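You operate a simulated robot arm through the tools that you are given. There is no shell and no other tool. Be economical: measure what you need, move in short steps, check, and stop when the job is done.

The job below is to be done with a simulated two-armed robot. You get a single attempt, and the scene is never put back.

Task
Leak-test the body on the rig at the pressure on the card.
Fine: set the grey knob, clamp, turn the blue knob to TEST, wait for the result, vent, then lift the clamp.
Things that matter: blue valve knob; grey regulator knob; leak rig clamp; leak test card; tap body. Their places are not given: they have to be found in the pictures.

It is judged by the outcome, as a careful person would: the job done as asked, and still so three seconds after it is handed in. It fails if anything else is knocked over, pushed out of place, dropped, spilled or broken.

Robot
Two 7-joint arms with three-finger grippers on one trunk that stands fixed in place. Base frame: the origin is at the foot of the trunk, x ahead of it, y to its left, z up. Lengths are in m, angles in rad, forces in N, time in s.
The left shoulder is at [0.07, 0.165, 1.238], the right one opposite. With the tool pointing down near the work surface each hand reaches from about 0.36 to 0.88 m from the base axis, measured 20 degrees to its own side. Payload 3.91 kg a hand.
The tool frame of a hand sits at the grasp point between the pads (the TCP): z along the fingers, y along the line on which they close. The tips reach 0.03 m beyond it. Largest opening 0.116 m; the body of the gripper starts 0.073 m behind the TCP.
Orientation is that of the tool frame in the base frame, as a unit quaternion [x, y, z, w]. With the fingers straight down and closing along the base's y, the tool's x points along the base's -x, its y along +y and its z along -z.

Tools
- The arms move only by the tool arm_command. It takes "left_steps", "right_steps" or both (then of equal length, played together; a hand with none holds still); each is a list of rows, each a list of 7 numbers: the turn, a rotation vector about the base's x, y, z in rad, then the shift along the base's x, y, z in m, then the opening, from 0 (shut) to 1 (fully open). In form: [[rx, ry, rz, dx, dy, dz, jaw], ...]. A call has 1 to 10 rows; each row is the pose to reach, as a shift and turn from the pose commanded when the call began. A row lasts 0.2 s, in which the tool goes at most 0.05 m and 0.15 rad; a call with a longer step from one row to the next is refused whole, and so is a gripper value outside its range. A pose out of reach is approached as far as the arm can. The call stops where the force on the tool passes 40 N (or 10 N more than at its start, if that is more) or the arm is blocked; 0.2 s more then pass. Each finger travels about 0.153 m/s and halts on what it meets, pressing with about 30 N; the grip force reading is that of the motor and also rises with nothing between the fingers. The clock runs only during rows and for 0.2 s after the last one: add rows that repeat a pose to give the fingers time. The reply holds the time, the measured pose of the TCP, the force on the tool along the base axes, the opening and the grip force, in the units named above and with some noise, with the torque about the TCP (base axes, N m) and any sound that the robot's microphone picked up, and new pictures: "views" is both (left out), scene, wrist or none (wrist: the cameras of the hands that moved).
- Cameras (640 x 400 px; columns grow to the right, rows downward): "scene" is now at [0.1376, 0.0207, 1.5614]; the picture's right is [0.23, -0.97, 0.00], its down [-0.52, -0.12, -0.85] and it looks along [0.83, 0.20, -0.53] (base axes); focal length 278 px, centre (320, 200). "left" rides on the left gripper at [0.075, 0.017, -0.088] in its tool frame; the picture's right is [-0.22, 0.97, 0.00], its down [-0.70, -0.16, -0.70] and it looks along [-0.68, -0.16, 0.71] (tool axes); focal length 247 px, centre (320, 200). "right" rides on the right gripper at [0.052, 0.056, -0.088] in its tool frame; the picture's right is [-0.73, 0.68, 0.00], its down [-0.49, -0.52, -0.70] and it looks along [-0.48, -0.51, 0.71] (tool axes); focal length 247 px, centre (320, 200).
- lift_body(by): slides the trunk up (or, below 0, down) by that many m; the arms and the scene camera ride with it, the base frame stays. It gives what a move gives, with no picture.
- aim_head(pan, tilt): turns the head with the scene camera to pan (to the left, within 1.501 rad either way) and tilt (down, from -0.506 to 1.204), counted from straight ahead of the robot. It gives what a move gives, and a new picture of the scene camera.
- point_at(camera, pixels): for up to 12 pixels [column, row] of the newest picture of that camera ("zoom" is the newest enlarged one), the place [x, y, z] in the base frame of the surface seen there, good to about 0.002 m. No time passes.
- inspect(camera, box): a new picture of the part [left, top, right, bottom] of that camera's present view, enlarged. No time passes.
- hand_in(): hands the job in; it is judged then, once.

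Work in short steps. Measure before you move; look again where a grasp or a placing could have gone wrong, and mend it. You have 80 turns and 200 pictures in all, those below and enlarged ones among them. Open the grippers and draw the arms clear of the work before you hand the job in, unless the task says otherwise; then end with one line.

The tools are called after "Call:" by a JSON object that holds its "name" and its "arguments". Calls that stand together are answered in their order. arm_command: Moves the arms, as the interface text tells. Its arguments: {"type":"object","properties":{"left_steps":{"type":"array","items":{"type":"array","items":{"type":"number"}}},"right_steps":{"type":"array","items":{"type":"array","items":{"type":"number"}}},"views":{"type":"string","enum":["both","scene","wrist","none"]}},"required":[]} The other tools are called the same way: lift_body (by) slides the trunk up or down; aim_head (pan, tilt) turns the head that bears the scene camera; point_at (camera, pixels) gives the place of the surface under pixels of a picture; inspect (camera, box) takes an enlarged picture of a part of a camera's view; hand_in () hands the job in.

At the start:

```text
t: 0.0
left_ee_pos: [0.5417, 0.4309, 1.3668]
left_tool_rot: [-0.001, 1.0, 0.0, 0.001]
left_force: [-0.2, 0.2, 0.1]
left_moment: [0.01, -0.03, 0.04]
left_gripper_width: 0.1163
left_grasp_force: 0.1
right_ee_pos: [0.5919, -0.0671, 1.425]
right_tool_rot: [0.0, 1.0, 0.0, 0.001]
right_force: [0.4, -0.2, -0.7]
right_moment: [-0.02, 0.01, 0.04]
right_gripper_width: 0.1162
right_grasp_force: 0.0
trunk travel left (down, up): [-0.775, 0.065]
head pan, tilt: [0.232, 0.559]
```

scene: 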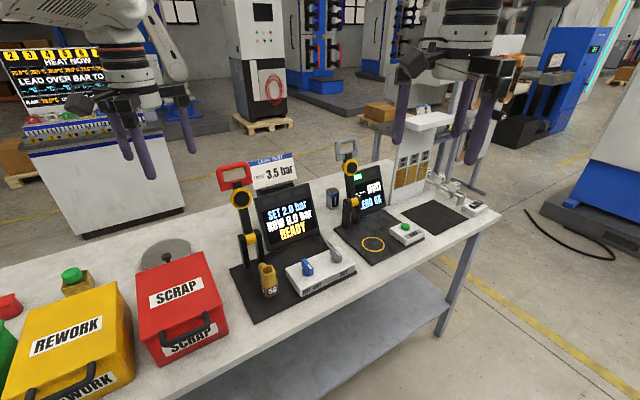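
right: 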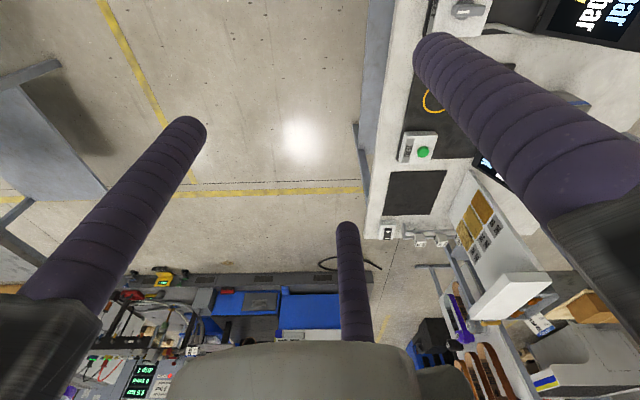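
left: 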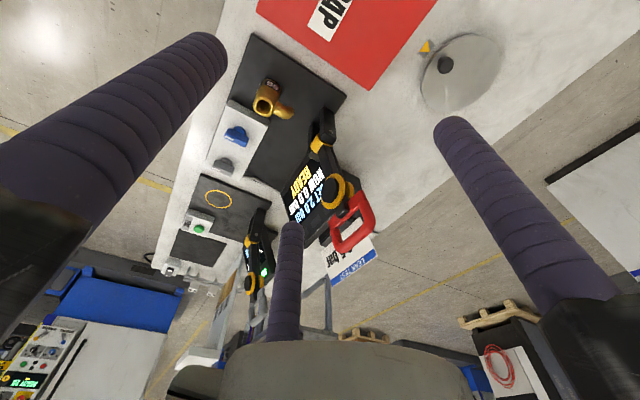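

The rig is seen around (290,230): display, card "3.5 bar", red-handled clamp, blue knob (307,268), grey knob (335,255). I enlarge these to read and measure.

Call:
{"name": "inspect", "arguments": {"camera": "scene", "box": [210, 140, 370, 240]}}

Call:
{"name": "inspect", "arguments": {"camera": "scene", "box": [230, 220, 370, 320]}}

```text
4.00 times, centred on (290, 190) of scene
```

zoom: 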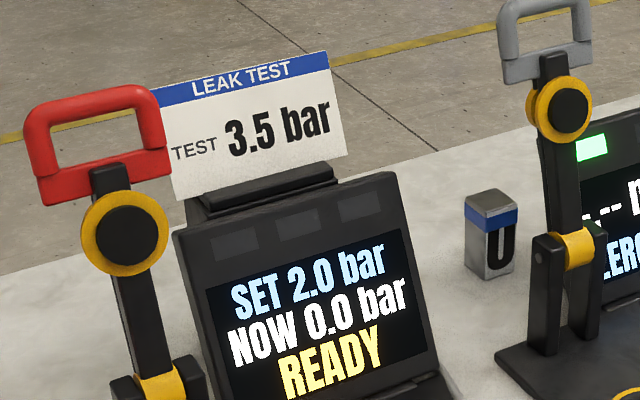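

```text
4.00 times, centred on (300, 270) of scene
```

zoom: 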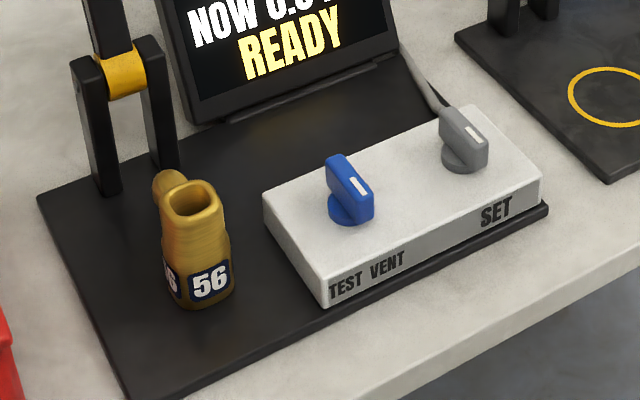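

The set point is 2.0 and must become 3.5 bar. I measure knobs, box corners, handle and body in the zoom.

Call:
{"name": "point_at", "arguments": {"camera": "zoom", "pixels": [[336, 162], [366, 190], [350, 215], [447, 114], [482, 142], [463, 165], [268, 200], [325, 303], [540, 170], [470, 110], [190, 200], [121, 70]]}}

Call:
{"name": "point_at", "arguments": {"camera": "scene", "pixels": [[219, 168], [247, 164], [221, 188], [251, 182], [242, 199], [250, 240], [269, 291], [233, 270], [263, 323], [325, 256], [340, 145], [290, 200]]}}

```text
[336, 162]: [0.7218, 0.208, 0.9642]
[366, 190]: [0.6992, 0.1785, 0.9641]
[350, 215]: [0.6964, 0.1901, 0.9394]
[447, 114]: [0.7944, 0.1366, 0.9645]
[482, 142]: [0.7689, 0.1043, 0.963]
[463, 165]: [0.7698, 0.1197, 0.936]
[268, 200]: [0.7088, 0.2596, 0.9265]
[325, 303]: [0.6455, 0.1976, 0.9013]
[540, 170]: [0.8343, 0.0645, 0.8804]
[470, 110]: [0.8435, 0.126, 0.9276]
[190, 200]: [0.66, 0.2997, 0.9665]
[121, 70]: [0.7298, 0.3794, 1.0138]
```

```text
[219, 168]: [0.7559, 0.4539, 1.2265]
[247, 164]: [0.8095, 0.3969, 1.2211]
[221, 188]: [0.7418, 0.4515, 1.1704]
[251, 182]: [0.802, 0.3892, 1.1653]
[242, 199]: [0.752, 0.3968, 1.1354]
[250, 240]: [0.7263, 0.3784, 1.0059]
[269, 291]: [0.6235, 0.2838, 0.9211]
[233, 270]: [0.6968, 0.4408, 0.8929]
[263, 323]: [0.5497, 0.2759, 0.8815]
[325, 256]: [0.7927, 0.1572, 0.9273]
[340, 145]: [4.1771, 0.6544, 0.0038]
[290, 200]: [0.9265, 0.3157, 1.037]
```

The rig is turned about 45° (front faces (-0.7,-0.7)); box and clamp line up with this. I measure the neighbouring rig's clamp for clearance and zoom further on the knobs.

Call:
{"name": "point_at", "arguments": {"camera": "scene", "pixels": [[339, 155], [356, 152], [350, 166], [354, 212], [333, 200], [405, 227], [383, 238], [330, 225], [289, 167]]}}

Call:
{"name": "inspect", "arguments": {"camera": "scene", "box": [284, 240, 364, 290]}}

```text
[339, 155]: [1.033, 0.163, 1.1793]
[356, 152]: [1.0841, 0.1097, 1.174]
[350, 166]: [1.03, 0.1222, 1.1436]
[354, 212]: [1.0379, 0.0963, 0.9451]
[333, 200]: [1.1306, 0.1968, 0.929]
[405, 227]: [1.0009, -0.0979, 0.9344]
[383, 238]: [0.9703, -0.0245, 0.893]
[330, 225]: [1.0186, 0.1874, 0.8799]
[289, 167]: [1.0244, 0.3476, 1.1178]
```

```text
8.00 times, centred on (324, 265) of scene
```

zoom: 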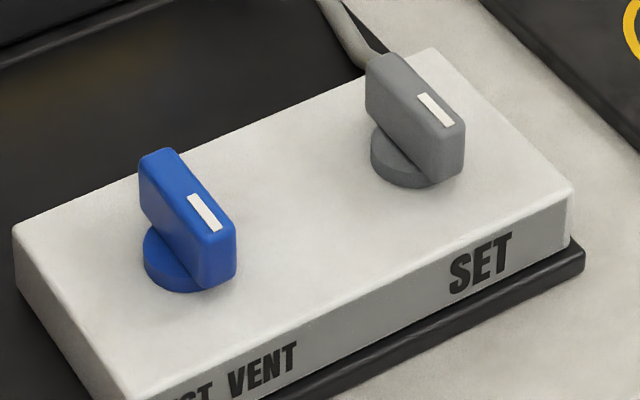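

Both pointers have their white dash towards the front. I measure the top face corners and dashes for centre and bar direction.

Call:
{"name": "point_at", "arguments": {"camera": "zoom", "pixels": [[145, 160], [172, 154], [203, 236], [232, 225], [192, 198], [217, 228], [372, 65], [397, 58], [434, 135], [460, 123], [422, 97], [448, 123]]}}

Call:
{"name": "inspect", "arguments": {"camera": "scene", "box": [280, 265, 344, 305]}}

```text
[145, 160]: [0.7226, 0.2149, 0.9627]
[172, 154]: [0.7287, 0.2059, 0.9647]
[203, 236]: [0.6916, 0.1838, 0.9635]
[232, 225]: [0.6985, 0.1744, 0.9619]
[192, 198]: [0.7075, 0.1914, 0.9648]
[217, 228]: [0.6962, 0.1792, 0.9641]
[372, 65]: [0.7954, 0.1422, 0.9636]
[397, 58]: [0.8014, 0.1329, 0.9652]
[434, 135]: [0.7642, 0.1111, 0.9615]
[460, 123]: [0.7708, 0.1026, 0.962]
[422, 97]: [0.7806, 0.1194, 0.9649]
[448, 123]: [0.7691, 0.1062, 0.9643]
```

```text
10.00 times, centred on (312, 285) of scene
```

zoom: 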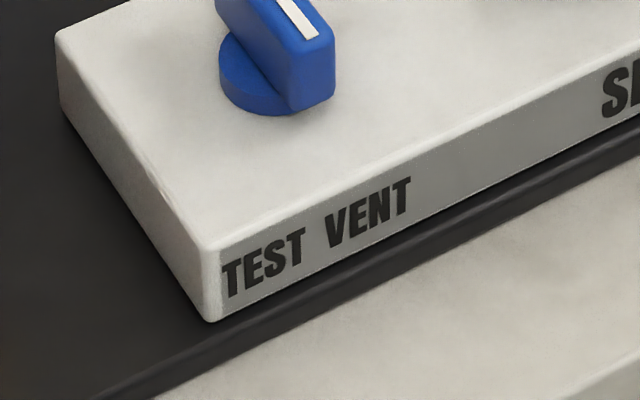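

Blue knob centre (0.710,0.195), grey (0.783,0.122), tops at 0.964, bars pointing to the front at 45°. I bring the right hand above the grey knob turned +45° with jaws half open.

Call:
{"name": "arm_command", "arguments": {"right_steps": [[0, 0, 0.1, 0.024, 0.0236, -0.02, 0.5], [0, 0, 0.2, 0.048, 0.047, -0.05, 0.5], [0, 0, 0.3, 0.072, 0.071, -0.08, 0.5], [0, 0, 0.4, 0.096, 0.0945, -0.11, 0.5], [0, 0, 0.5, 0.12, 0.118, -0.14, 0.5], [0, 0, 0.6, 0.144, 0.142, -0.175, 0.5], [0, 0, 0.7, 0.168, 0.166, -0.21, 0.5], [0, 0, 0.785, 0.191, 0.189, -0.245, 0.5], [0, 0, 0.785, 0.191, 0.189, -0.29, 0.5], [0, 0, 0.785, 0.191, 0.189, -0.325, 0.5]]}}

```text
t: 2.2
left_ee_pos: [0.5405, 0.4334, 1.3668]
left_tool_rot: [0.0, 1.0, 0.0, 0.001]
left_force: [0.0, 0.4, -0.2]
left_moment: [-0.04, 0.02, -0.02]
left_gripper_width: 0.1161
left_grasp_force: 0.2
right_ee_pos: [0.7425, 0.1048, 1.1146]
right_tool_rot: [-0.382, 0.924, 0.0, 0.0]
right_force: [-1.4, 0.2, 0.0]
right_moment: [-0.07, -0.05, 0.02]
right_gripper_width: 0.0582
right_grasp_force: 0.0
right hand out of reach, approached as far as the arm can: row 6, 7, 8, 9, 10
trunk travel left (down, up): [-0.775, 0.065]
head pan, tilt: [0.232, 0.559]
```

scene: 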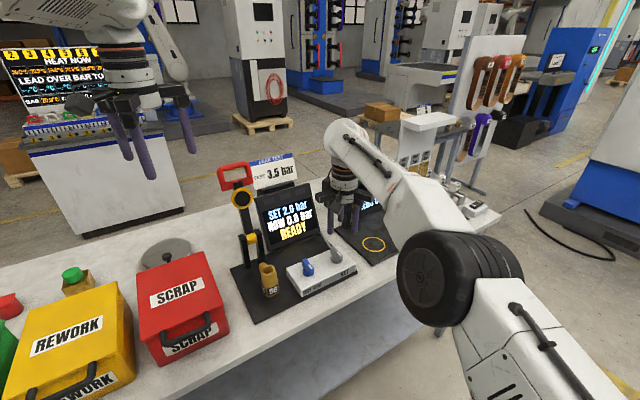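
right: 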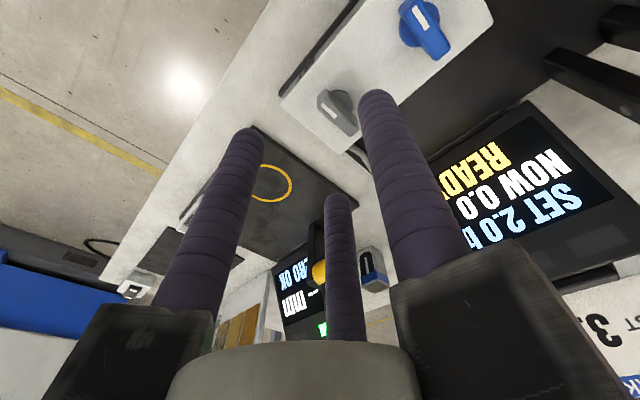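

The right hand cannot reach that far; the left shoulder is closer, so I retire the right arm and use the left hand for everything. First draw the right one back up and away to the right.

Call:
{"name": "arm_command", "arguments": {"right_steps": [[0, 0, 0, 0, 0, 0.045, 0.5], [0, 0, -0.1, -0.024, -0.024, 0.08, 0.5], [0, 0, -0.2, -0.048, -0.048, 0.1, 0.5], [0, 0, -0.3, -0.072, -0.08, 0.12, 0.5], [0, 0, -0.4, -0.096, -0.12, 0.13, 0.5], [0, 0, -0.5, -0.12, -0.16, 0.13, 0.5], [0, 0, -0.6, -0.144, -0.2, 0.13, 0.5], [0, 0, -0.7, -0.168, -0.24, 0.13, 0.5], [0, 0, -0.785, -0.19, -0.28, 0.13, 0.5], [0, 0, -0.785, -0.2, -0.325, 0.13, 0.5]], "views": "none"}}

Call:
{"name": "arm_command", "arguments": {"right_steps": [[0, 0, 0, -0.03, -0.03, 0, 0.5], [0, 0, 0, -0.06, -0.06, 0, 0.5], [0, 0, 0, -0.09, -0.09, 0, 0.5], [0, 0, 0, -0.12, -0.12, 0, 0.5], [0, 0, 0, -0.15, -0.15, 0, 0.5]], "views": "scene"}}

```text
t: 4.4
left_ee_pos: [0.5405, 0.43, 1.3677]
left_tool_rot: [0.0, 1.0, 0.002, 0.0]
left_force: [0.2, -0.7, -0.2]
left_moment: [0.04, 0.02, 0.01]
left_gripper_width: 0.1159
left_grasp_force: 0.0
right_ee_pos: [0.5404, -0.2244, 1.2445]
right_tool_rot: [0.0, 1.0, 0.001, 0.001]
right_force: [0.7, -0.6, -0.1]
right_moment: [0.01, 0.01, 0.04]
right_gripper_width: 0.0578
right_grasp_force: 0.1
right hand out of reach, approached as far as the arm can: row 1
trunk travel left (down, up): [-0.775, 0.065]
head pan, tilt: [0.232, 0.559]
```

```text
t: 5.6
left_ee_pos: [0.5395, 0.4316, 1.3671]
left_tool_rot: [0.001, 1.0, -0.001, 0.001]
left_force: [-0.6, 0.5, -0.4]
left_moment: [-0.08, -0.01, -0.06]
left_gripper_width: 0.1161
left_grasp_force: 0.2
right_ee_pos: [0.3932, -0.3584, 1.266]
right_tool_rot: [-0.015, 0.996, -0.083, 0.002]
right_force: [-0.9, -1.3, -1.0]
right_moment: [0.16, -0.1, 0.01]
right_gripper_width: 0.0581
right_grasp_force: 0.1
trunk travel left (down, up): [-0.775, 0.065]
head pan, tilt: [0.232, 0.559]
```

scene: 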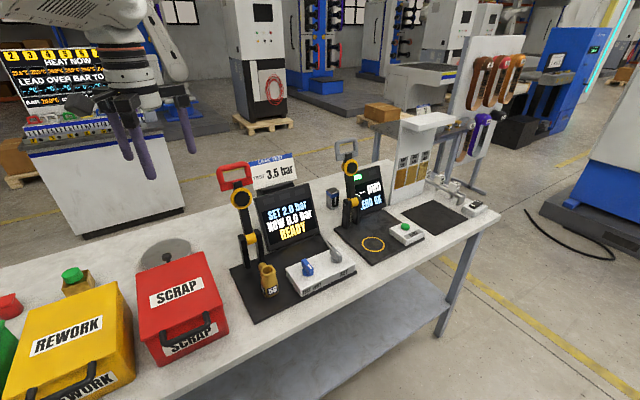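

The right arm is clear. Now the left hand moves across in front of the rig, turning +45°, jaws half open.

Call:
{"name": "arm_command", "arguments": {"left_steps": [[0, 0, 0.1, 0.005, -0.033, -0.01, 0.5], [0, 0, 0.2, 0.01, -0.067, -0.02, 0.5], [0, 0, 0.3, 0.02, -0.1, -0.04, 0.5], [0, 0, 0.4, 0.03, -0.14, -0.06, 0.5], [0, 0, 0.5, 0.05, -0.18, -0.08, 0.5], [0, 0, 0.6, 0.07, -0.22, -0.1, 0.5], [0, 0, 0.7, 0.1, -0.25, -0.12, 0.5], [0, 0, 0.785, 0.13, -0.28, -0.14, 0.5], [0, 0, 0.785, 0.17, -0.295, -0.16, 0.5], [0, 0, 0.785, 0.21, -0.309, -0.18, 0.5]]}}

```text
t: 7.8
left_ee_pos: [0.7551, 0.1229, 1.1848]
left_tool_rot: [-0.383, 0.924, 0.001, 0.0]
left_force: [0.6, 1.2, 0.1]
left_moment: [-0.01, 0.01, 0.0]
left_gripper_width: 0.0581
left_grasp_force: 0.0
right_ee_pos: [0.3942, -0.3715, 1.2444]
right_tool_rot: [0.0, 1.0, 0.0, 0.0]
right_force: [0.5, 0.0, -1.2]
right_moment: [0.01, 0.05, 0.01]
right_gripper_width: 0.058
right_grasp_force: 0.1
trunk travel left (down, up): [-0.775, 0.065]
head pan, tilt: [0.232, 0.559]
```

scene: 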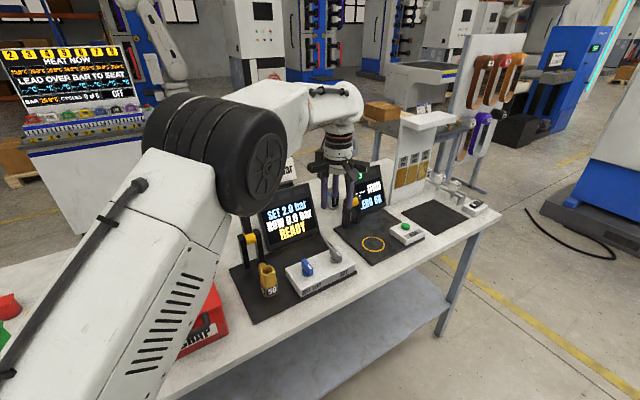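
left: 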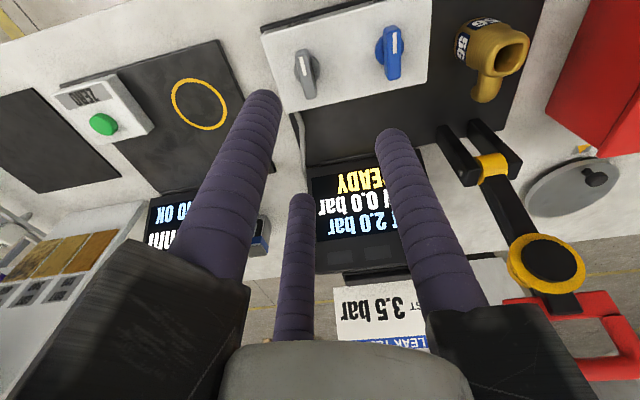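

View is clear. I go over the grey knob down to TCP z≈1.0 and check alignment.

Call:
{"name": "arm_command", "arguments": {"left_steps": [[0, 0, 0, 0.0155, 0, -0.04, 0.5], [0, 0, 0, 0.031, 0, -0.08, 0.5], [0, 0, 0, 0.031, 0, -0.12, 0.5], [0, 0, 0, 0.031, 0, -0.155, 0.5], [0, 0, 0, 0.031, 0, -0.185, 0.5], [0, 0, 0, 0.031, 0, -0.185, 0.5]]}}

```text
t: 9.2
left_ee_pos: [0.7811, 0.1241, 1.0016]
left_tool_rot: [-0.382, 0.924, 0.001, 0.001]
left_force: [-0.7, -0.1, 1.0]
left_moment: [-0.02, 0.01, 0.03]
left_gripper_width: 0.0581
left_grasp_force: 0.0
right_ee_pos: [0.3904, -0.3724, 1.245]
right_tool_rot: [0.001, 1.0, 0.0, 0.001]
right_force: [-1.1, -0.9, -0.2]
right_moment: [0.0, -0.01, 0.03]
right_gripper_width: 0.0581
right_grasp_force: 0.1
trunk travel left (down, up): [-0.775, 0.065]
head pan, tilt: [0.232, 0.559]
```

scene: 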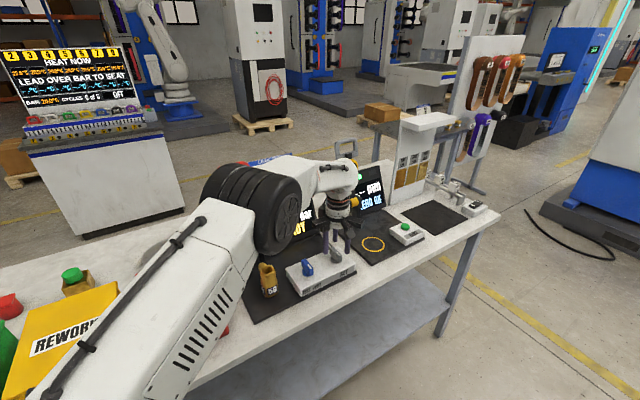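
left: 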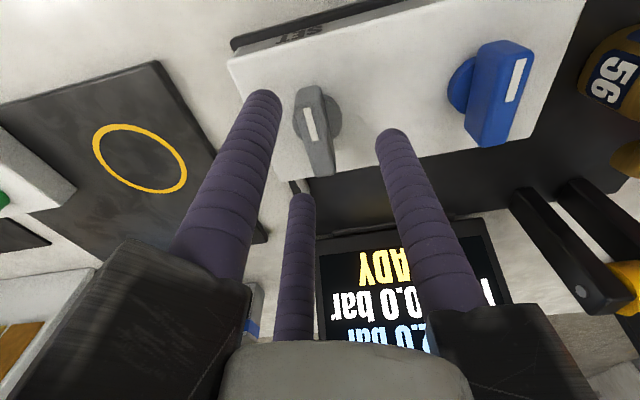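

Fingers straddle the grey bar well. Descend to z≈0.963 and close.

Call:
{"name": "arm_command", "arguments": {"left_steps": [[0, 0, 0, 0, 0, -0.02, 0.5], [0, 0, 0, 0, 0, -0.039, 0.5], [0, 0, 0, 0, 0, -0.039, 0.3], [0, 0, 0, 0, 0, -0.039, 0.05], [0, 0, 0, 0, 0, -0.039, 0.05]], "views": "wrist"}}

```text
t: 10.4
left_ee_pos: [0.7857, 0.117, 0.9635]
left_tool_rot: [-0.383, 0.924, -0.002, 0.004]
left_force: [28.3, -23.6, 11.6]
left_moment: [0.74, 1.26, -0.1]
left_gripper_width: 0.0309
left_grasp_force: 44.0
right_ee_pos: [0.3937, -0.3753, 1.2429]
right_tool_rot: [0.0, 1.0, 0.001, -0.001]
right_force: [-0.1, -0.1, -0.4]
right_moment: [0.02, 0.0, 0.01]
right_gripper_width: 0.058
right_grasp_force: 0.1
trunk travel left (down, up): [-0.775, 0.065]
head pan, tilt: [0.232, 0.559]
```

left: 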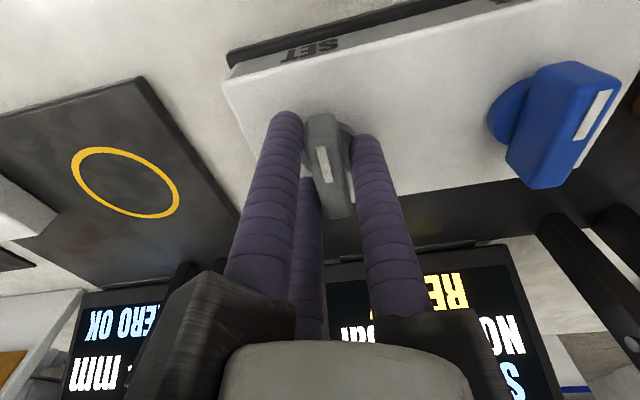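

Width 0.031 suggests the tips pinched the base disc rather than the bar. Reopen, rise 12 mm and close again on the bar.

Call:
{"name": "arm_command", "arguments": {"left_steps": [[0, 0, 0, 0, 0, 0, 0.35], [0, 0, 0, 0, 0, 0.013, 0.35], [0, 0, 0, 0, 0, 0.013, 0.35], [0, 0, 0, 0, 0, 0.013, 0.2], [0, 0, 0, 0, 0, 0.013, 0.05], [0, 0, 0, 0, 0, 0.013, 0.05]], "views": "wrist"}}

```text
t: 11.8
left_ee_pos: [0.7876, 0.1193, 0.9754]
left_tool_rot: [-0.384, 0.923, 0.0, 0.003]
left_force: [35.6, -23.5, 6.1]
left_moment: [-0.73, 0.08, -0.14]
left_gripper_width: 0.0264
left_grasp_force: 45.1
right_ee_pos: [0.3944, -0.375, 1.2425]
right_tool_rot: [0.002, 1.0, 0.002, -0.002]
right_force: [-0.9, 0.4, -0.2]
right_moment: [-0.02, -0.01, 0.0]
right_gripper_width: 0.0581
right_grasp_force: 0.1
trunk travel left (down, up): [-0.775, 0.065]
head pan, tilt: [0.232, 0.559]
```

left: 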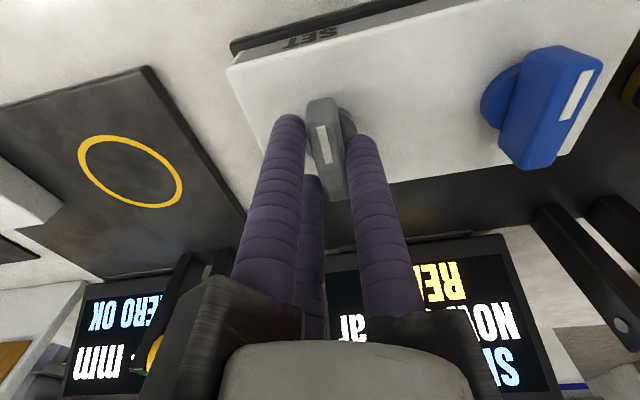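

Grip is uneven: width 0.026 and a side force. I look closely at where the fingers touch.

Call:
{"name": "inspect", "arguments": {"camera": "left", "box": [220, 70, 420, 270]}}

Call:
{"name": "inspect", "arguments": {"camera": "scene", "box": [272, 200, 400, 290]}}

```text
2.00 times, centred on (320, 170) of left
```

zoom: 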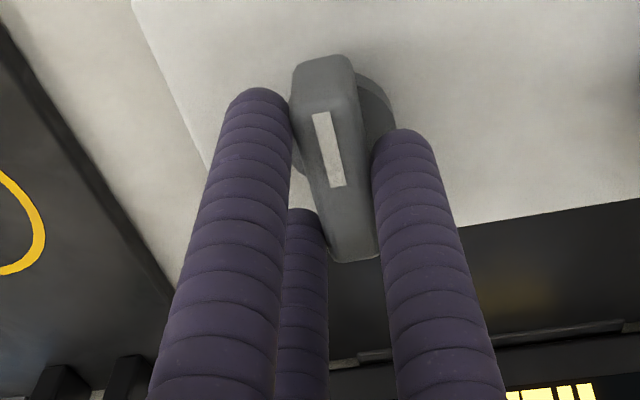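

```text
4.44 times, centred on (336, 245) of scene
```

zoom: 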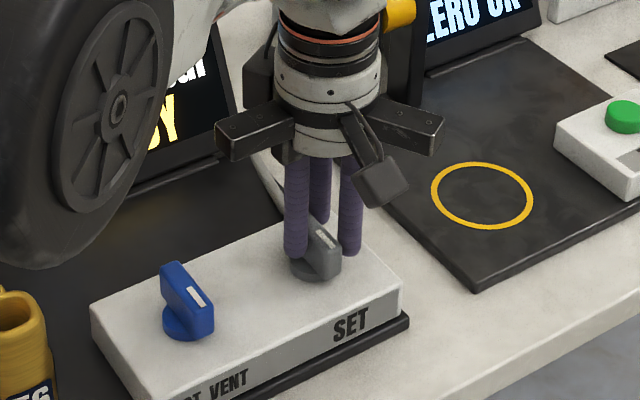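

The hand has two fingers on one side and one on the other; it seems still to rub the disc. I open, rise 8 mm and re-measure the knob from the wrist camera.

Call:
{"name": "arm_command", "arguments": {"left_steps": [[0, 0, 0, 0, 0, 0, 0.3], [0, 0, 0, 0, 0, 0.008, 0.4], [0, 0, 0, 0, 0, 0.008, 0.4]], "views": "wrist"}}

Call:
{"name": "inspect", "arguments": {"camera": "left", "box": [240, 70, 400, 230]}}

```text
t: 12.6
left_ee_pos: [0.7823, 0.1244, 0.9836]
left_tool_rot: [-0.384, 0.923, 0.004, 0.001]
left_force: [9.7, -5.6, -4.1]
left_moment: [-0.15, -0.18, 0.0]
left_gripper_width: 0.0543
left_grasp_force: 8.4
right_ee_pos: [0.393, -0.372, 1.2445]
right_tool_rot: [0.0, 1.0, 0.0, 0.0]
right_force: [-1.1, -1.0, 0.0]
right_moment: [0.02, 0.01, 0.01]
right_gripper_width: 0.0579
right_grasp_force: 0.1
trunk travel left (down, up): [-0.775, 0.065]
head pan, tilt: [0.232, 0.559]
```

left: 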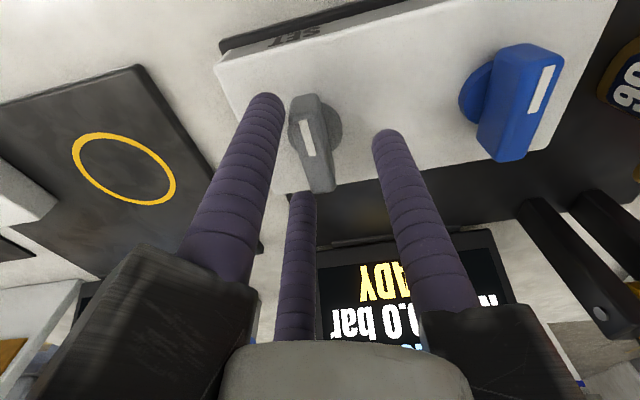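

```text
2.50 times, centred on (320, 150) of left
```

zoom: 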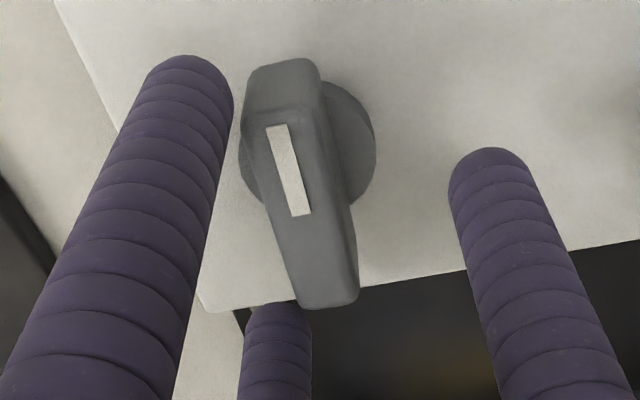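

The knob sits nearer the left (+r) finger. Measuring its top and disc here.

Call:
{"name": "point_at", "arguments": {"camera": "zoom", "pixels": [[252, 112], [316, 110], [300, 300], [354, 290], [288, 168], [250, 70], [305, 65], [355, 150], [190, 100], [490, 200], [275, 330]]}}

```text
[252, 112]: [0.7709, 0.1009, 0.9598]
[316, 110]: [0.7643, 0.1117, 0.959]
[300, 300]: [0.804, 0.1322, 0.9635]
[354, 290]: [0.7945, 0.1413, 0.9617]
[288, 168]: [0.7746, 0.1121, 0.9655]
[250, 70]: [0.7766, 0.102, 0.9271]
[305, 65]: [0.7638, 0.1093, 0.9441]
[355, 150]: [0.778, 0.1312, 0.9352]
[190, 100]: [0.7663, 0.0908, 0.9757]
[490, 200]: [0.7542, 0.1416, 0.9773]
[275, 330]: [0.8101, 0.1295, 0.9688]
```

I hold still a moment to get settled readings, with pictures.

Call:
{"name": "arm_command", "arguments": {"left_steps": [[0, 0, 0, 0, 0, 0, 0.4], [0, 0, 0, 0, 0, 0, 0.4]], "views": "wrist"}}

Call:
{"name": "inspect", "arguments": {"camera": "left", "box": [240, 70, 400, 230]}}

```text
t: 13.2
left_ee_pos: [0.7837, 0.1238, 0.9835]
left_tool_rot: [-0.383, 0.924, 0.001, 0.0]
left_force: [11.3, -1.5, 0.2]
left_moment: [0.03, -0.3, -0.19]
left_gripper_width: 0.0519
left_grasp_force: 5.4
right_ee_pos: [0.3916, -0.3724, 1.2457]
right_tool_rot: [0.0, 1.0, 0.001, 0.0]
right_force: [0.5, -0.1, -1.0]
right_moment: [-0.03, 0.04, -0.01]
right_gripper_width: 0.0582
right_grasp_force: 0.2
trunk travel left (down, up): [-0.775, 0.065]
head pan, tilt: [0.232, 0.559]
```

left: 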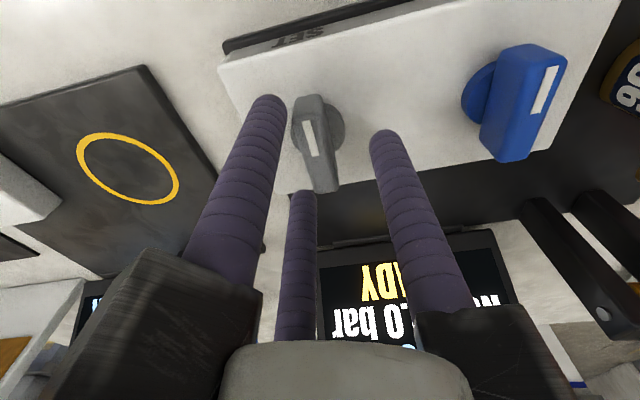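

```text
2.50 times, centred on (320, 150) of left
```

zoom: 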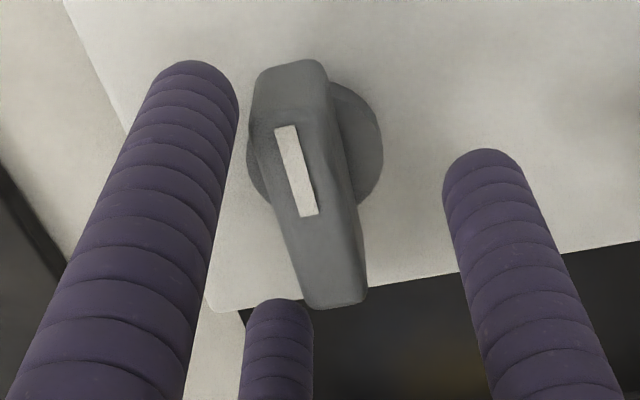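

The bar sits about 8 mm off the middle of the fingers and the rear (middle) finger touches its back corner. I shift 8 mm towards +r (x+,y-), at the present height, then close gently.

Call:
{"name": "arm_command", "arguments": {"left_steps": [[0, 0, 0, 0, 0, 0, 0.5], [0, 0, 0, 0.0057, -0.0057, 0, 0.5], [0, 0, 0, 0.0057, -0.0057, -0.003, 0.5], [0, 0, 0, 0.0057, -0.0057, -0.003, 0.3], [0, 0, 0, 0.0057, -0.0057, -0.003, 0.2]], "views": "wrist"}}

Call:
{"name": "inspect", "arguments": {"camera": "left", "box": [240, 70, 400, 230]}}

```text
t: 14.4
left_ee_pos: [0.7869, 0.1169, 0.9821]
left_tool_rot: [-0.383, 0.924, 0.0, 0.0]
left_force: [-3.7, 1.0, 0.2]
left_moment: [0.05, 0.1, 0.0]
left_gripper_width: 0.0267
left_grasp_force: 44.6
right_ee_pos: [0.3906, -0.3715, 1.2456]
right_tool_rot: [-0.001, 1.0, 0.0, 0.0]
right_force: [0.9, -0.5, 0.6]
right_moment: [0.0, 0.01, -0.01]
right_gripper_width: 0.0582
right_grasp_force: 0.0
trunk travel left (down, up): [-0.775, 0.065]
head pan, tilt: [0.232, 0.559]
```

left: 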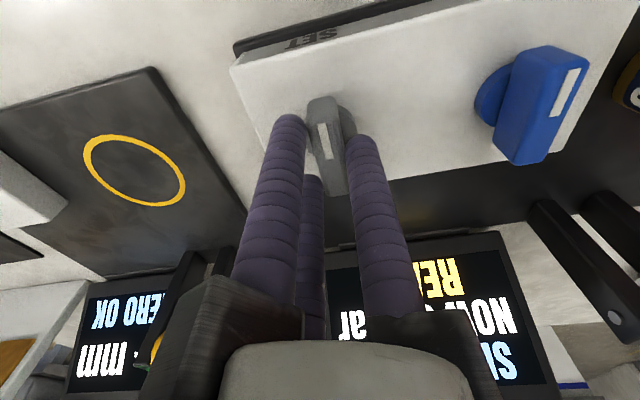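

```text
2.50 times, centred on (320, 150) of left
```

zoom: 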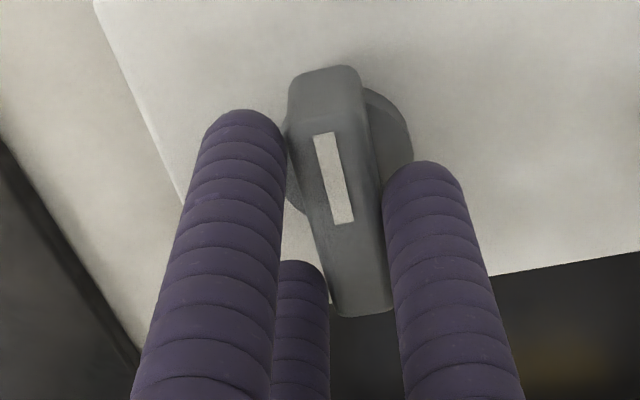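

Now a balanced grip on the bar. Try turning clockwise by 0.3 rad about the knob axis and read the display.

Call:
{"name": "arm_command", "arguments": {"left_steps": [[0, 0, -0.1, -0.0006, -0.0004, 0, 0.1], [0, 0, -0.2, -0.0012, -0.0008, 0, 0.1], [0, 0, -0.3, -0.0018, -0.0012, 0, 0.1], [0, 0, -0.3, -0.0018, -0.0012, 0, 0.1]]}}

```text
t: 15.4
left_ee_pos: [0.7856, 0.1163, 0.9813]
left_tool_rot: [-0.239, 0.971, 0.001, 0.0]
left_force: [-4.1, 4.7, 0.8]
left_moment: [0.07, 0.19, 0.03]
left_gripper_width: 0.0263
left_grasp_force: 45.6
right_ee_pos: [0.39, -0.3708, 1.246]
right_tool_rot: [0.0, 1.0, 0.0, 0.001]
right_force: [-0.2, -0.3, -0.9]
right_moment: [0.03, 0.0, 0.01]
right_gripper_width: 0.0578
right_grasp_force: 0.0
trunk travel left (down, up): [-0.775, 0.065]
head pan, tilt: [0.232, 0.559]
```

scene: 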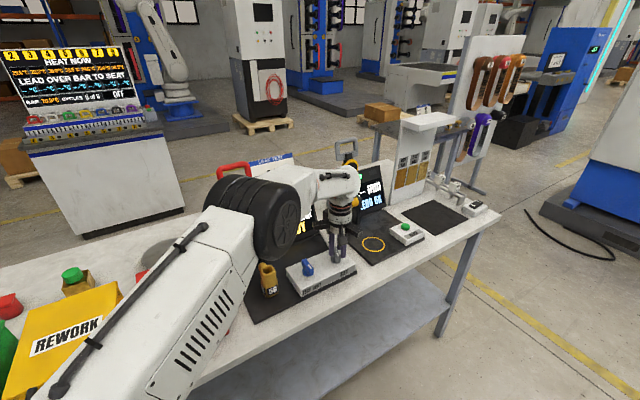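
left: 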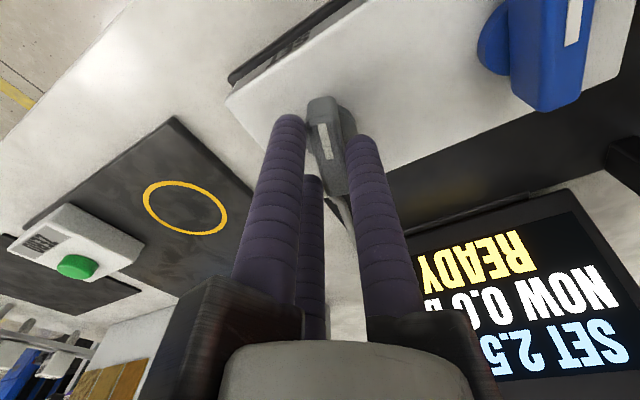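

SET rose to 2.5: clockwise raises it, about 1.67 bar/rad. Turn another 0.5 rad.

Call:
{"name": "arm_command", "arguments": {"left_steps": [[0, 0, -0.1, -0.0007, -0.0003, 0, 0.1], [0, 0, -0.2, -0.0014, -0.0005, 0, 0.1], [0, 0, -0.3, -0.0021, -0.0007, 0, 0.1], [0, 0, -0.4, -0.0028, -0.0007, 0, 0.1], [0, 0, -0.5, -0.0036, -0.0007, 0, 0.1], [0, 0, -0.5, -0.0036, -0.0007, 0, 0.1]], "views": "wrist"}}

```text
t: 16.8
left_ee_pos: [0.7825, 0.1178, 0.9817]
left_tool_rot: [0.008, 1.0, 0.0, 0.0]
left_force: [-1.5, 14.6, -0.2]
left_moment: [0.3, -0.12, 0.05]
left_gripper_width: 0.0266
left_grasp_force: 44.5
right_ee_pos: [0.3915, -0.3697, 1.2454]
right_tool_rot: [0.0, 1.0, 0.0, 0.001]
right_force: [0.4, 0.2, 0.0]
right_moment: [-0.01, -0.05, -0.01]
right_gripper_width: 0.0579
right_grasp_force: 0.1
trunk travel left (down, up): [-0.775, 0.065]
head pan, tilt: [0.232, 0.559]
```

left: 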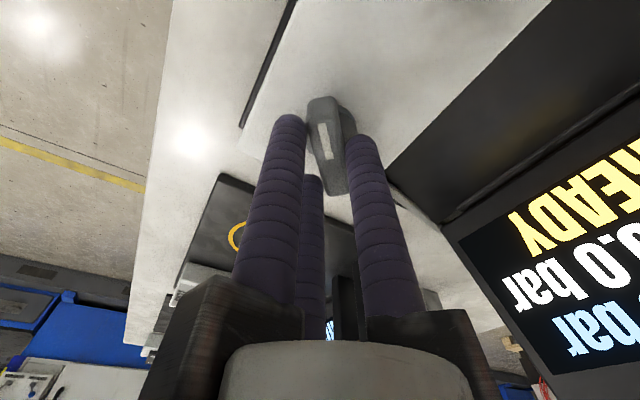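

The number is out of the wrist view. Check the scene camera at the display.

Call:
{"name": "inspect", "arguments": {"camera": "scene", "box": [240, 170, 360, 245]}}

```text
5.33 times, centred on (300, 208) of scene
```

zoom: 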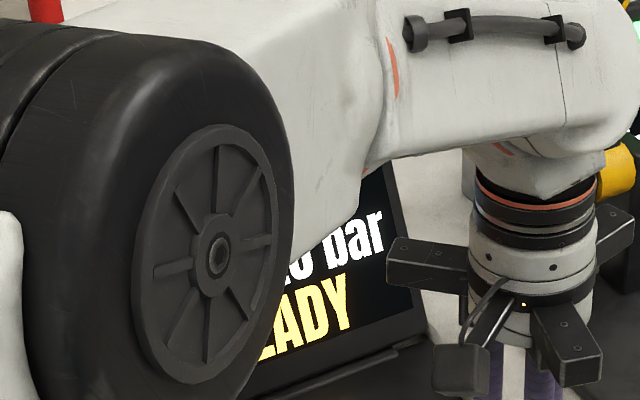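

By the rate it should be near 3.3; turn 0.1 more, then release, rise and turn back to read the display.

Call:
{"name": "arm_command", "arguments": {"left_steps": [[0, 0, -0.05, -0.0003, 0, 0, 0.1], [0, 0, -0.1, -0.0007, 0, 0, 0.1], [0, 0, -0.1, -0.0007, 0, 0, 0.1], [0, 0, -0.1, -0.0007, 0, 0, 0.4], [0, 0, -0.1, -0.0007, 0, 0, 0.5], [0, 0, -0.1, -0.0007, 0, 0.04, 0.5], [0, 0, 0.04, -0.01, 0, 0.07, 0.5], [0, 0, 0.18, -0.02, 0, 0.1, 0.5], [0, 0, 0.32, -0.03, 0, 0.13, 0.5], [0, 0, 0.46, -0.03, 0, 0.15, 0.5]]}}

```text
t: 19.0
left_ee_pos: [0.7522, 0.1158, 1.131]
left_tool_rot: [-0.221, 0.975, 0.002, 0.0]
left_force: [0.0, 0.6, -0.1]
left_moment: [-0.01, 0.01, -0.01]
left_gripper_width: 0.0579
left_grasp_force: 0.1
right_ee_pos: [0.39, -0.372, 1.2449]
right_tool_rot: [0.001, 1.0, 0.0, 0.001]
right_force: [0.0, 0.5, 0.1]
right_moment: [-0.01, 0.04, -0.01]
right_gripper_width: 0.0582
right_grasp_force: 0.0
trunk travel left (down, up): [-0.775, 0.065]
head pan, tilt: [0.232, 0.559]
```

scene: 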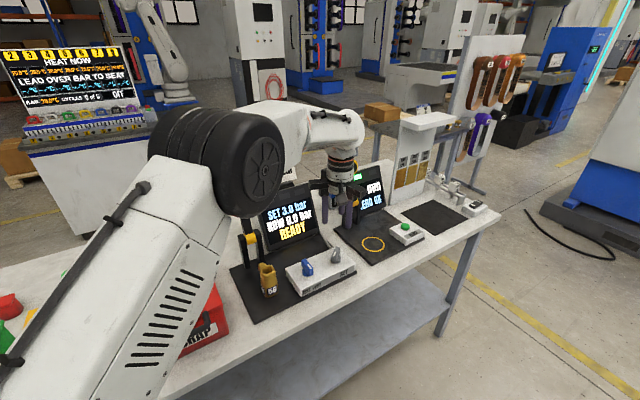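
left: 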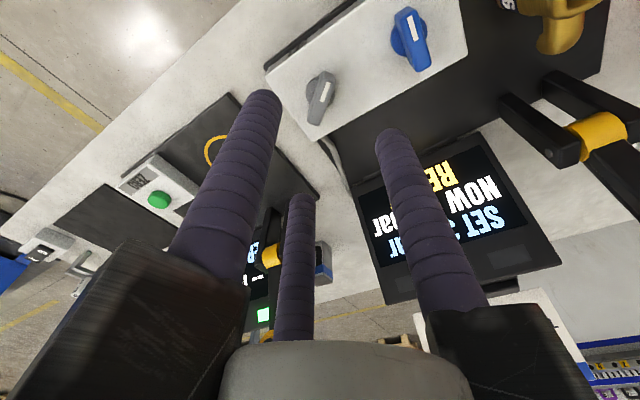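

Call:
{"name": "inspect", "arguments": {"camera": "scene", "box": [250, 190, 370, 290]}}

Call:
{"name": "inspect", "arguments": {"camera": "left", "box": [270, 50, 370, 130]}}

```text
4.00 times, centred on (310, 240) of scene
```

zoom: 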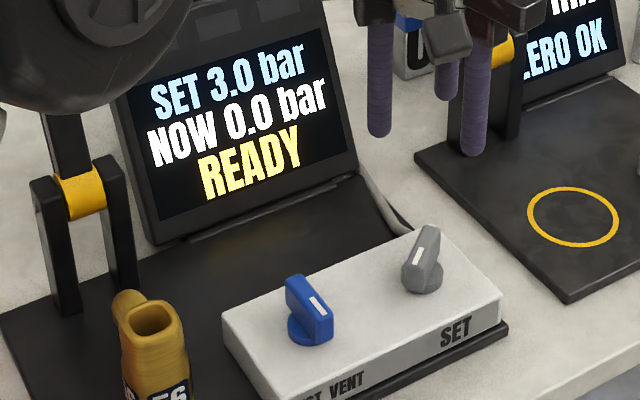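

```text
5.00 times, centred on (320, 90) of left
```

zoom: 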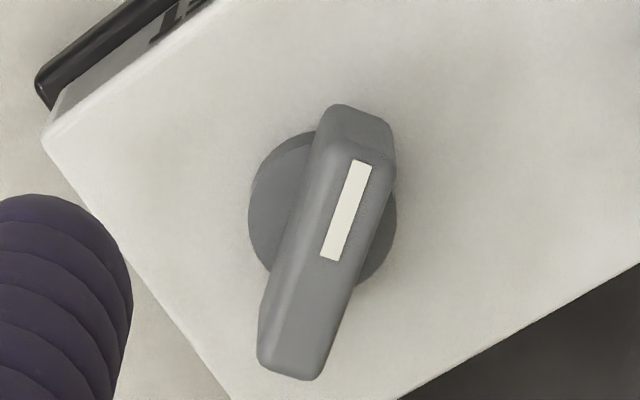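

SET reads 3.0 — likely 0.5 steps. I measure the present bar direction.

Call:
{"name": "point_at", "arguments": {"camera": "zoom", "pixels": [[341, 115], [385, 125], [270, 355], [318, 365], [362, 165], [332, 255]]}}

```text
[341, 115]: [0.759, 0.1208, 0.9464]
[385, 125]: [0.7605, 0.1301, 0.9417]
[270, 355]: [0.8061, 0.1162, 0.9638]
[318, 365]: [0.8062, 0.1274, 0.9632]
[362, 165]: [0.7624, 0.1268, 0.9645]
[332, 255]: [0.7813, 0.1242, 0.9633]
```

Bar is turned 0.92 rad so far; steps look like ~30° per 0.5 bar, so 3.5 should be near 90°. I regrasp along the present bar direction.

Call:
{"name": "arm_command", "arguments": {"left_steps": [[0, 0, -0.14, 0.01, 0, -0.03, 0.5], [0, 0, -0.28, 0.02, 0, -0.06, 0.5], [0, 0, -0.42, 0.03, 0.0005, -0.09, 0.5], [0, 0, -0.56, 0.0301, 0.0005, -0.11, 0.5], [0, 0, -0.582, 0.0301, 0.0005, -0.13, 0.5], [0, 0, -0.582, 0.0301, 0.0005, -0.1498, 0.5], [0, 0, -0.582, 0.0301, 0.0005, -0.1498, 0.5], [0, 0, -0.582, 0.0301, 0.0005, -0.1498, 0.3], [0, 0, -0.582, 0.0301, 0.0005, -0.1498, 0.1], [0, 0, -0.582, 0.0301, 0.0005, -0.1498, 0.1]], "views": "wrist"}}

```text
t: 21.2
left_ee_pos: [0.7835, 0.1178, 0.981]
left_tool_rot: [0.068, 0.998, 0.001, 0.0]
left_force: [-0.3, 7.2, 1.6]
left_moment: [0.29, 0.38, 0.01]
left_gripper_width: 0.0262
left_grasp_force: 44.3
right_ee_pos: [0.3907, -0.3712, 1.245]
right_tool_rot: [0.0, 1.0, 0.0, 0.001]
right_force: [-0.1, 0.1, -0.8]
right_moment: [-0.03, 0.01, 0.0]
right_gripper_width: 0.0579
right_grasp_force: 0.0
trunk travel left (down, up): [-0.775, 0.065]
head pan, tilt: [0.232, 0.559]
```

left: 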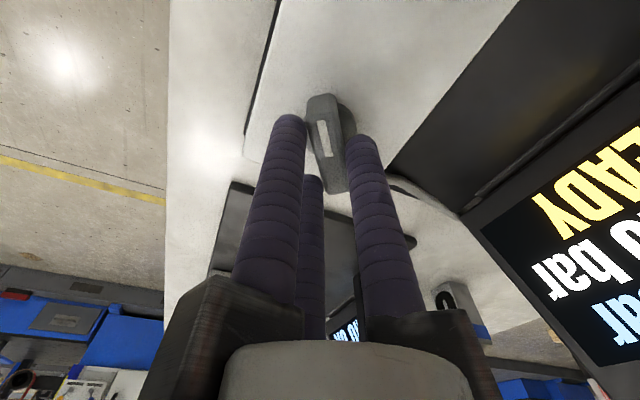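

Grip good. Turn 0.65 rad clockwise, release and rise.

Call:
{"name": "arm_command", "arguments": {"left_steps": [[0, 0, -0.13, -0.0006, 0.0003, 0, 0.1], [0, 0, -0.26, -0.0012, 0.0006, 0, 0.1], [0, 0, -0.39, -0.0018, 0.0009, 0, 0.1], [0, 0, -0.52, -0.0023, 0.0012, 0, 0.1], [0, 0, -0.65, -0.0028, 0.0015, 0, 0.1], [0, 0, -0.65, -0.0028, 0.0015, 0, 0.1], [0, 0, -0.65, -0.0028, 0.0015, 0, 0.4], [0, 0, -0.65, -0.0028, 0.0015, 0, 0.5], [0, 0, -0.65, -0.0028, 0.0015, 0.04, 0.5], [0, 0, -0.6, -0.01, 0.0015, 0.08, 0.5]], "views": "wrist"}}

Call:
{"name": "arm_command", "arguments": {"left_steps": [[0, 0, 0.14, -0.01, 0, 0.04, 0.5], [0, 0, 0.28, -0.02, 0, 0.08, 0.5], [0, 0, 0.42, -0.03, 0, 0.1, 0.5], [0, 0, 0.56, -0.04, 0, 0.12, 0.5], [0, 0, 0.7, -0.04, 0, 0.12, 0.5], [0, 0, 0.84, -0.04, 0, 0.12, 0.5], [0, 0, 0.98, -0.04, 0, 0.12, 0.5], [0, 0, 1.12, -0.04, 0, 0.12, 0.5]], "views": "both"}}

Call:
{"name": "inspect", "arguments": {"camera": "scene", "box": [250, 190, 370, 290]}}

```text
t: 23.4
left_ee_pos: [0.7694, 0.1159, 1.0615]
left_tool_rot: [0.361, 0.933, 0.001, 0.001]
left_force: [-0.8, 0.2, -0.2]
left_moment: [0.01, -0.03, 0.01]
left_gripper_width: 0.0577
left_grasp_force: 0.0
right_ee_pos: [0.3895, -0.3728, 1.2447]
right_tool_rot: [0.0, 1.0, 0.0, 0.001]
right_force: [0.8, 0.4, 0.3]
right_moment: [0.0, -0.05, -0.01]
right_gripper_width: 0.0581
right_grasp_force: 0.1
trunk travel left (down, up): [-0.775, 0.065]
head pan, tilt: [0.232, 0.559]
```

left: 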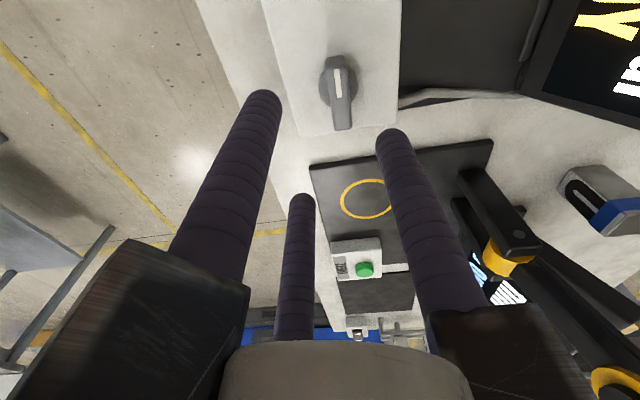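

```text
t: 25.2
left_ee_pos: [0.7316, 0.1169, 1.1812]
left_tool_rot: [-0.192, 0.981, 0.001, 0.0]
left_force: [-0.1, 0.2, -0.1]
left_moment: [0.0, 0.01, 0.04]
left_gripper_width: 0.058
left_grasp_force: 0.0
right_ee_pos: [0.3916, -0.3713, 1.2434]
right_tool_rot: [0.001, 1.0, -0.001, 0.0]
right_force: [-0.8, -0.3, 0.0]
right_moment: [-0.05, 0.0, 0.02]
right_gripper_width: 0.058
right_grasp_force: 0.0
trunk travel left (down, up): [-0.775, 0.065]
head pan, tilt: [0.232, 0.559]
```

scene: 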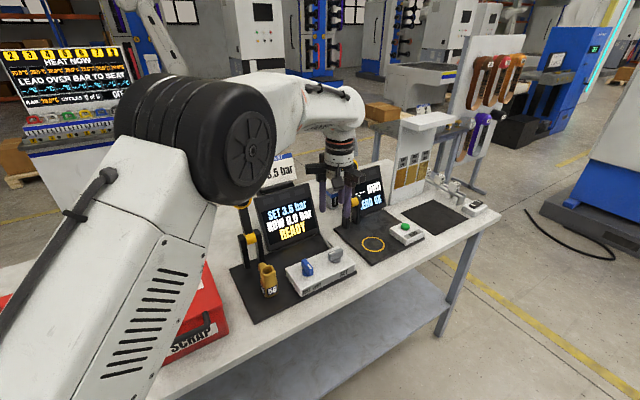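
left: 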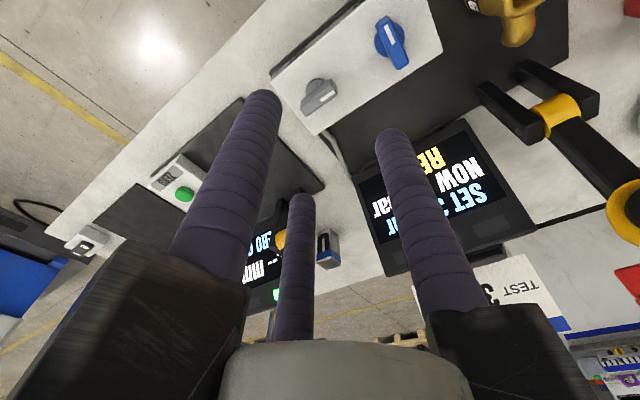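

```text
4.00 times, centred on (310, 240) of scene
```

zoom: 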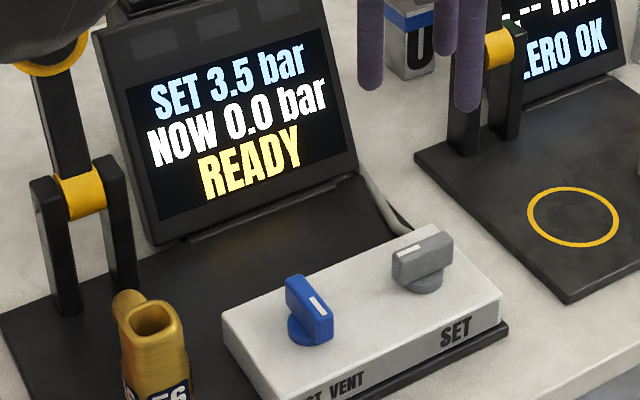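

SET shows 3.5 bar. Now the clamp: retreat the left hand up and back, yawing so that the fingers close along the clamp's fore-aft line (−45°).

Call:
{"name": "arm_command", "arguments": {"left_steps": [[0, 0, -0.13, -0.02, 0.0, 0.03, 0.5], [0, 0, -0.26, -0.05, 0.01, 0.06, 0.5], [0, 0, -0.39, -0.08, 0.03, 0.09, 0.5], [0, 0, -0.52, -0.11, 0.05, 0.12, 0.5], [0, 0, -0.65, -0.13, 0.08, 0.15, 0.5], [0, 0, -0.78, -0.15, 0.11, 0.17, 0.5], [0, 0, -0.91, -0.16, 0.14, 0.19, 0.5], [0, 0, -1.04, -0.17, 0.16, 0.2, 0.5], [0, 0, -1.17, -0.17, 0.16, 0.2, 0.5]]}}

```text
t: 27.2
left_ee_pos: [0.5633, 0.2776, 1.3812]
left_tool_rot: [0.384, 0.923, -0.001, 0.001]
left_force: [0.4, -0.7, -0.9]
left_moment: [0.02, 0.03, 0.01]
left_gripper_width: 0.0577
left_grasp_force: 0.0
right_ee_pos: [0.391, -0.3711, 1.2452]
right_tool_rot: [0.0, 1.0, 0.0, 0.0]
right_force: [0.3, 0.4, 0.0]
right_moment: [0.0, 0.04, 0.01]
right_gripper_width: 0.058
right_grasp_force: 0.1
trunk travel left (down, up): [-0.775, 0.065]
head pan, tilt: [0.232, 0.559]
```

scene: 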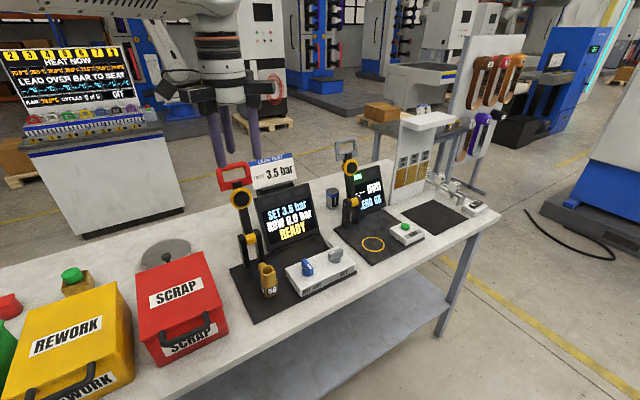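
left: 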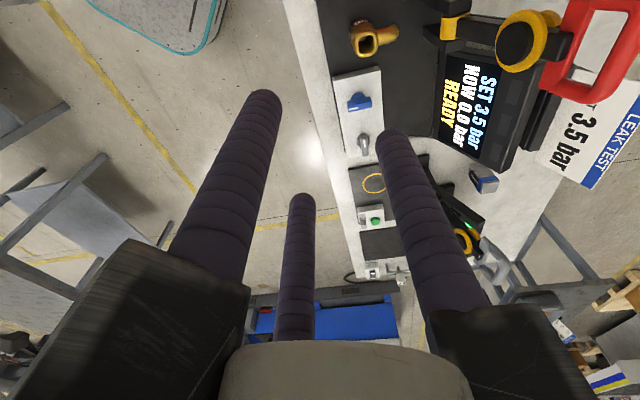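

The lever and everything are undisturbed. I measure the handle in detail in an enlargement.

Call:
{"name": "inspect", "arguments": {"camera": "scene", "box": [205, 150, 285, 200]}}

Call:
{"name": "inspect", "arguments": {"camera": "scene", "box": [215, 180, 295, 300]}}

```text
8.00 times, centred on (245, 175) of scene
```

zoom: 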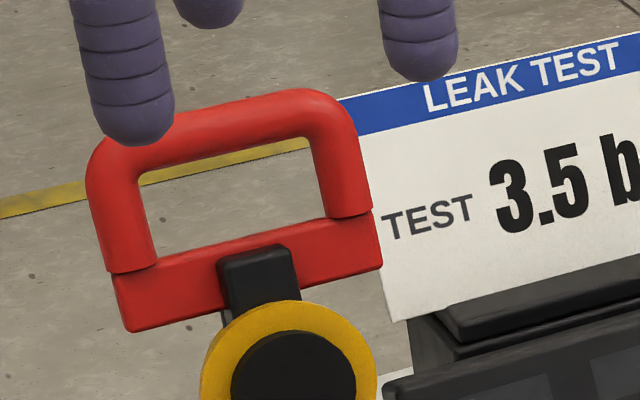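

```text
3.33 times, centred on (255, 240) of scene
```

zoom: 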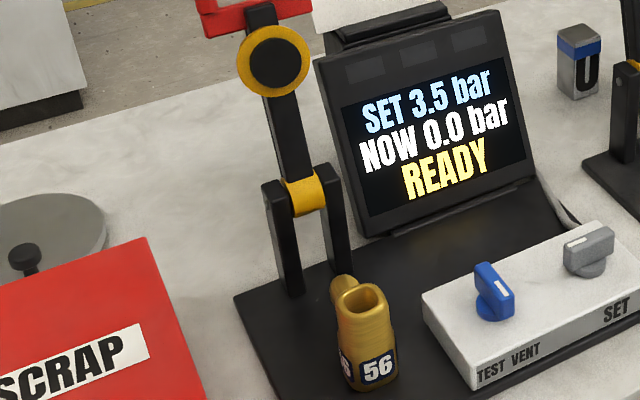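

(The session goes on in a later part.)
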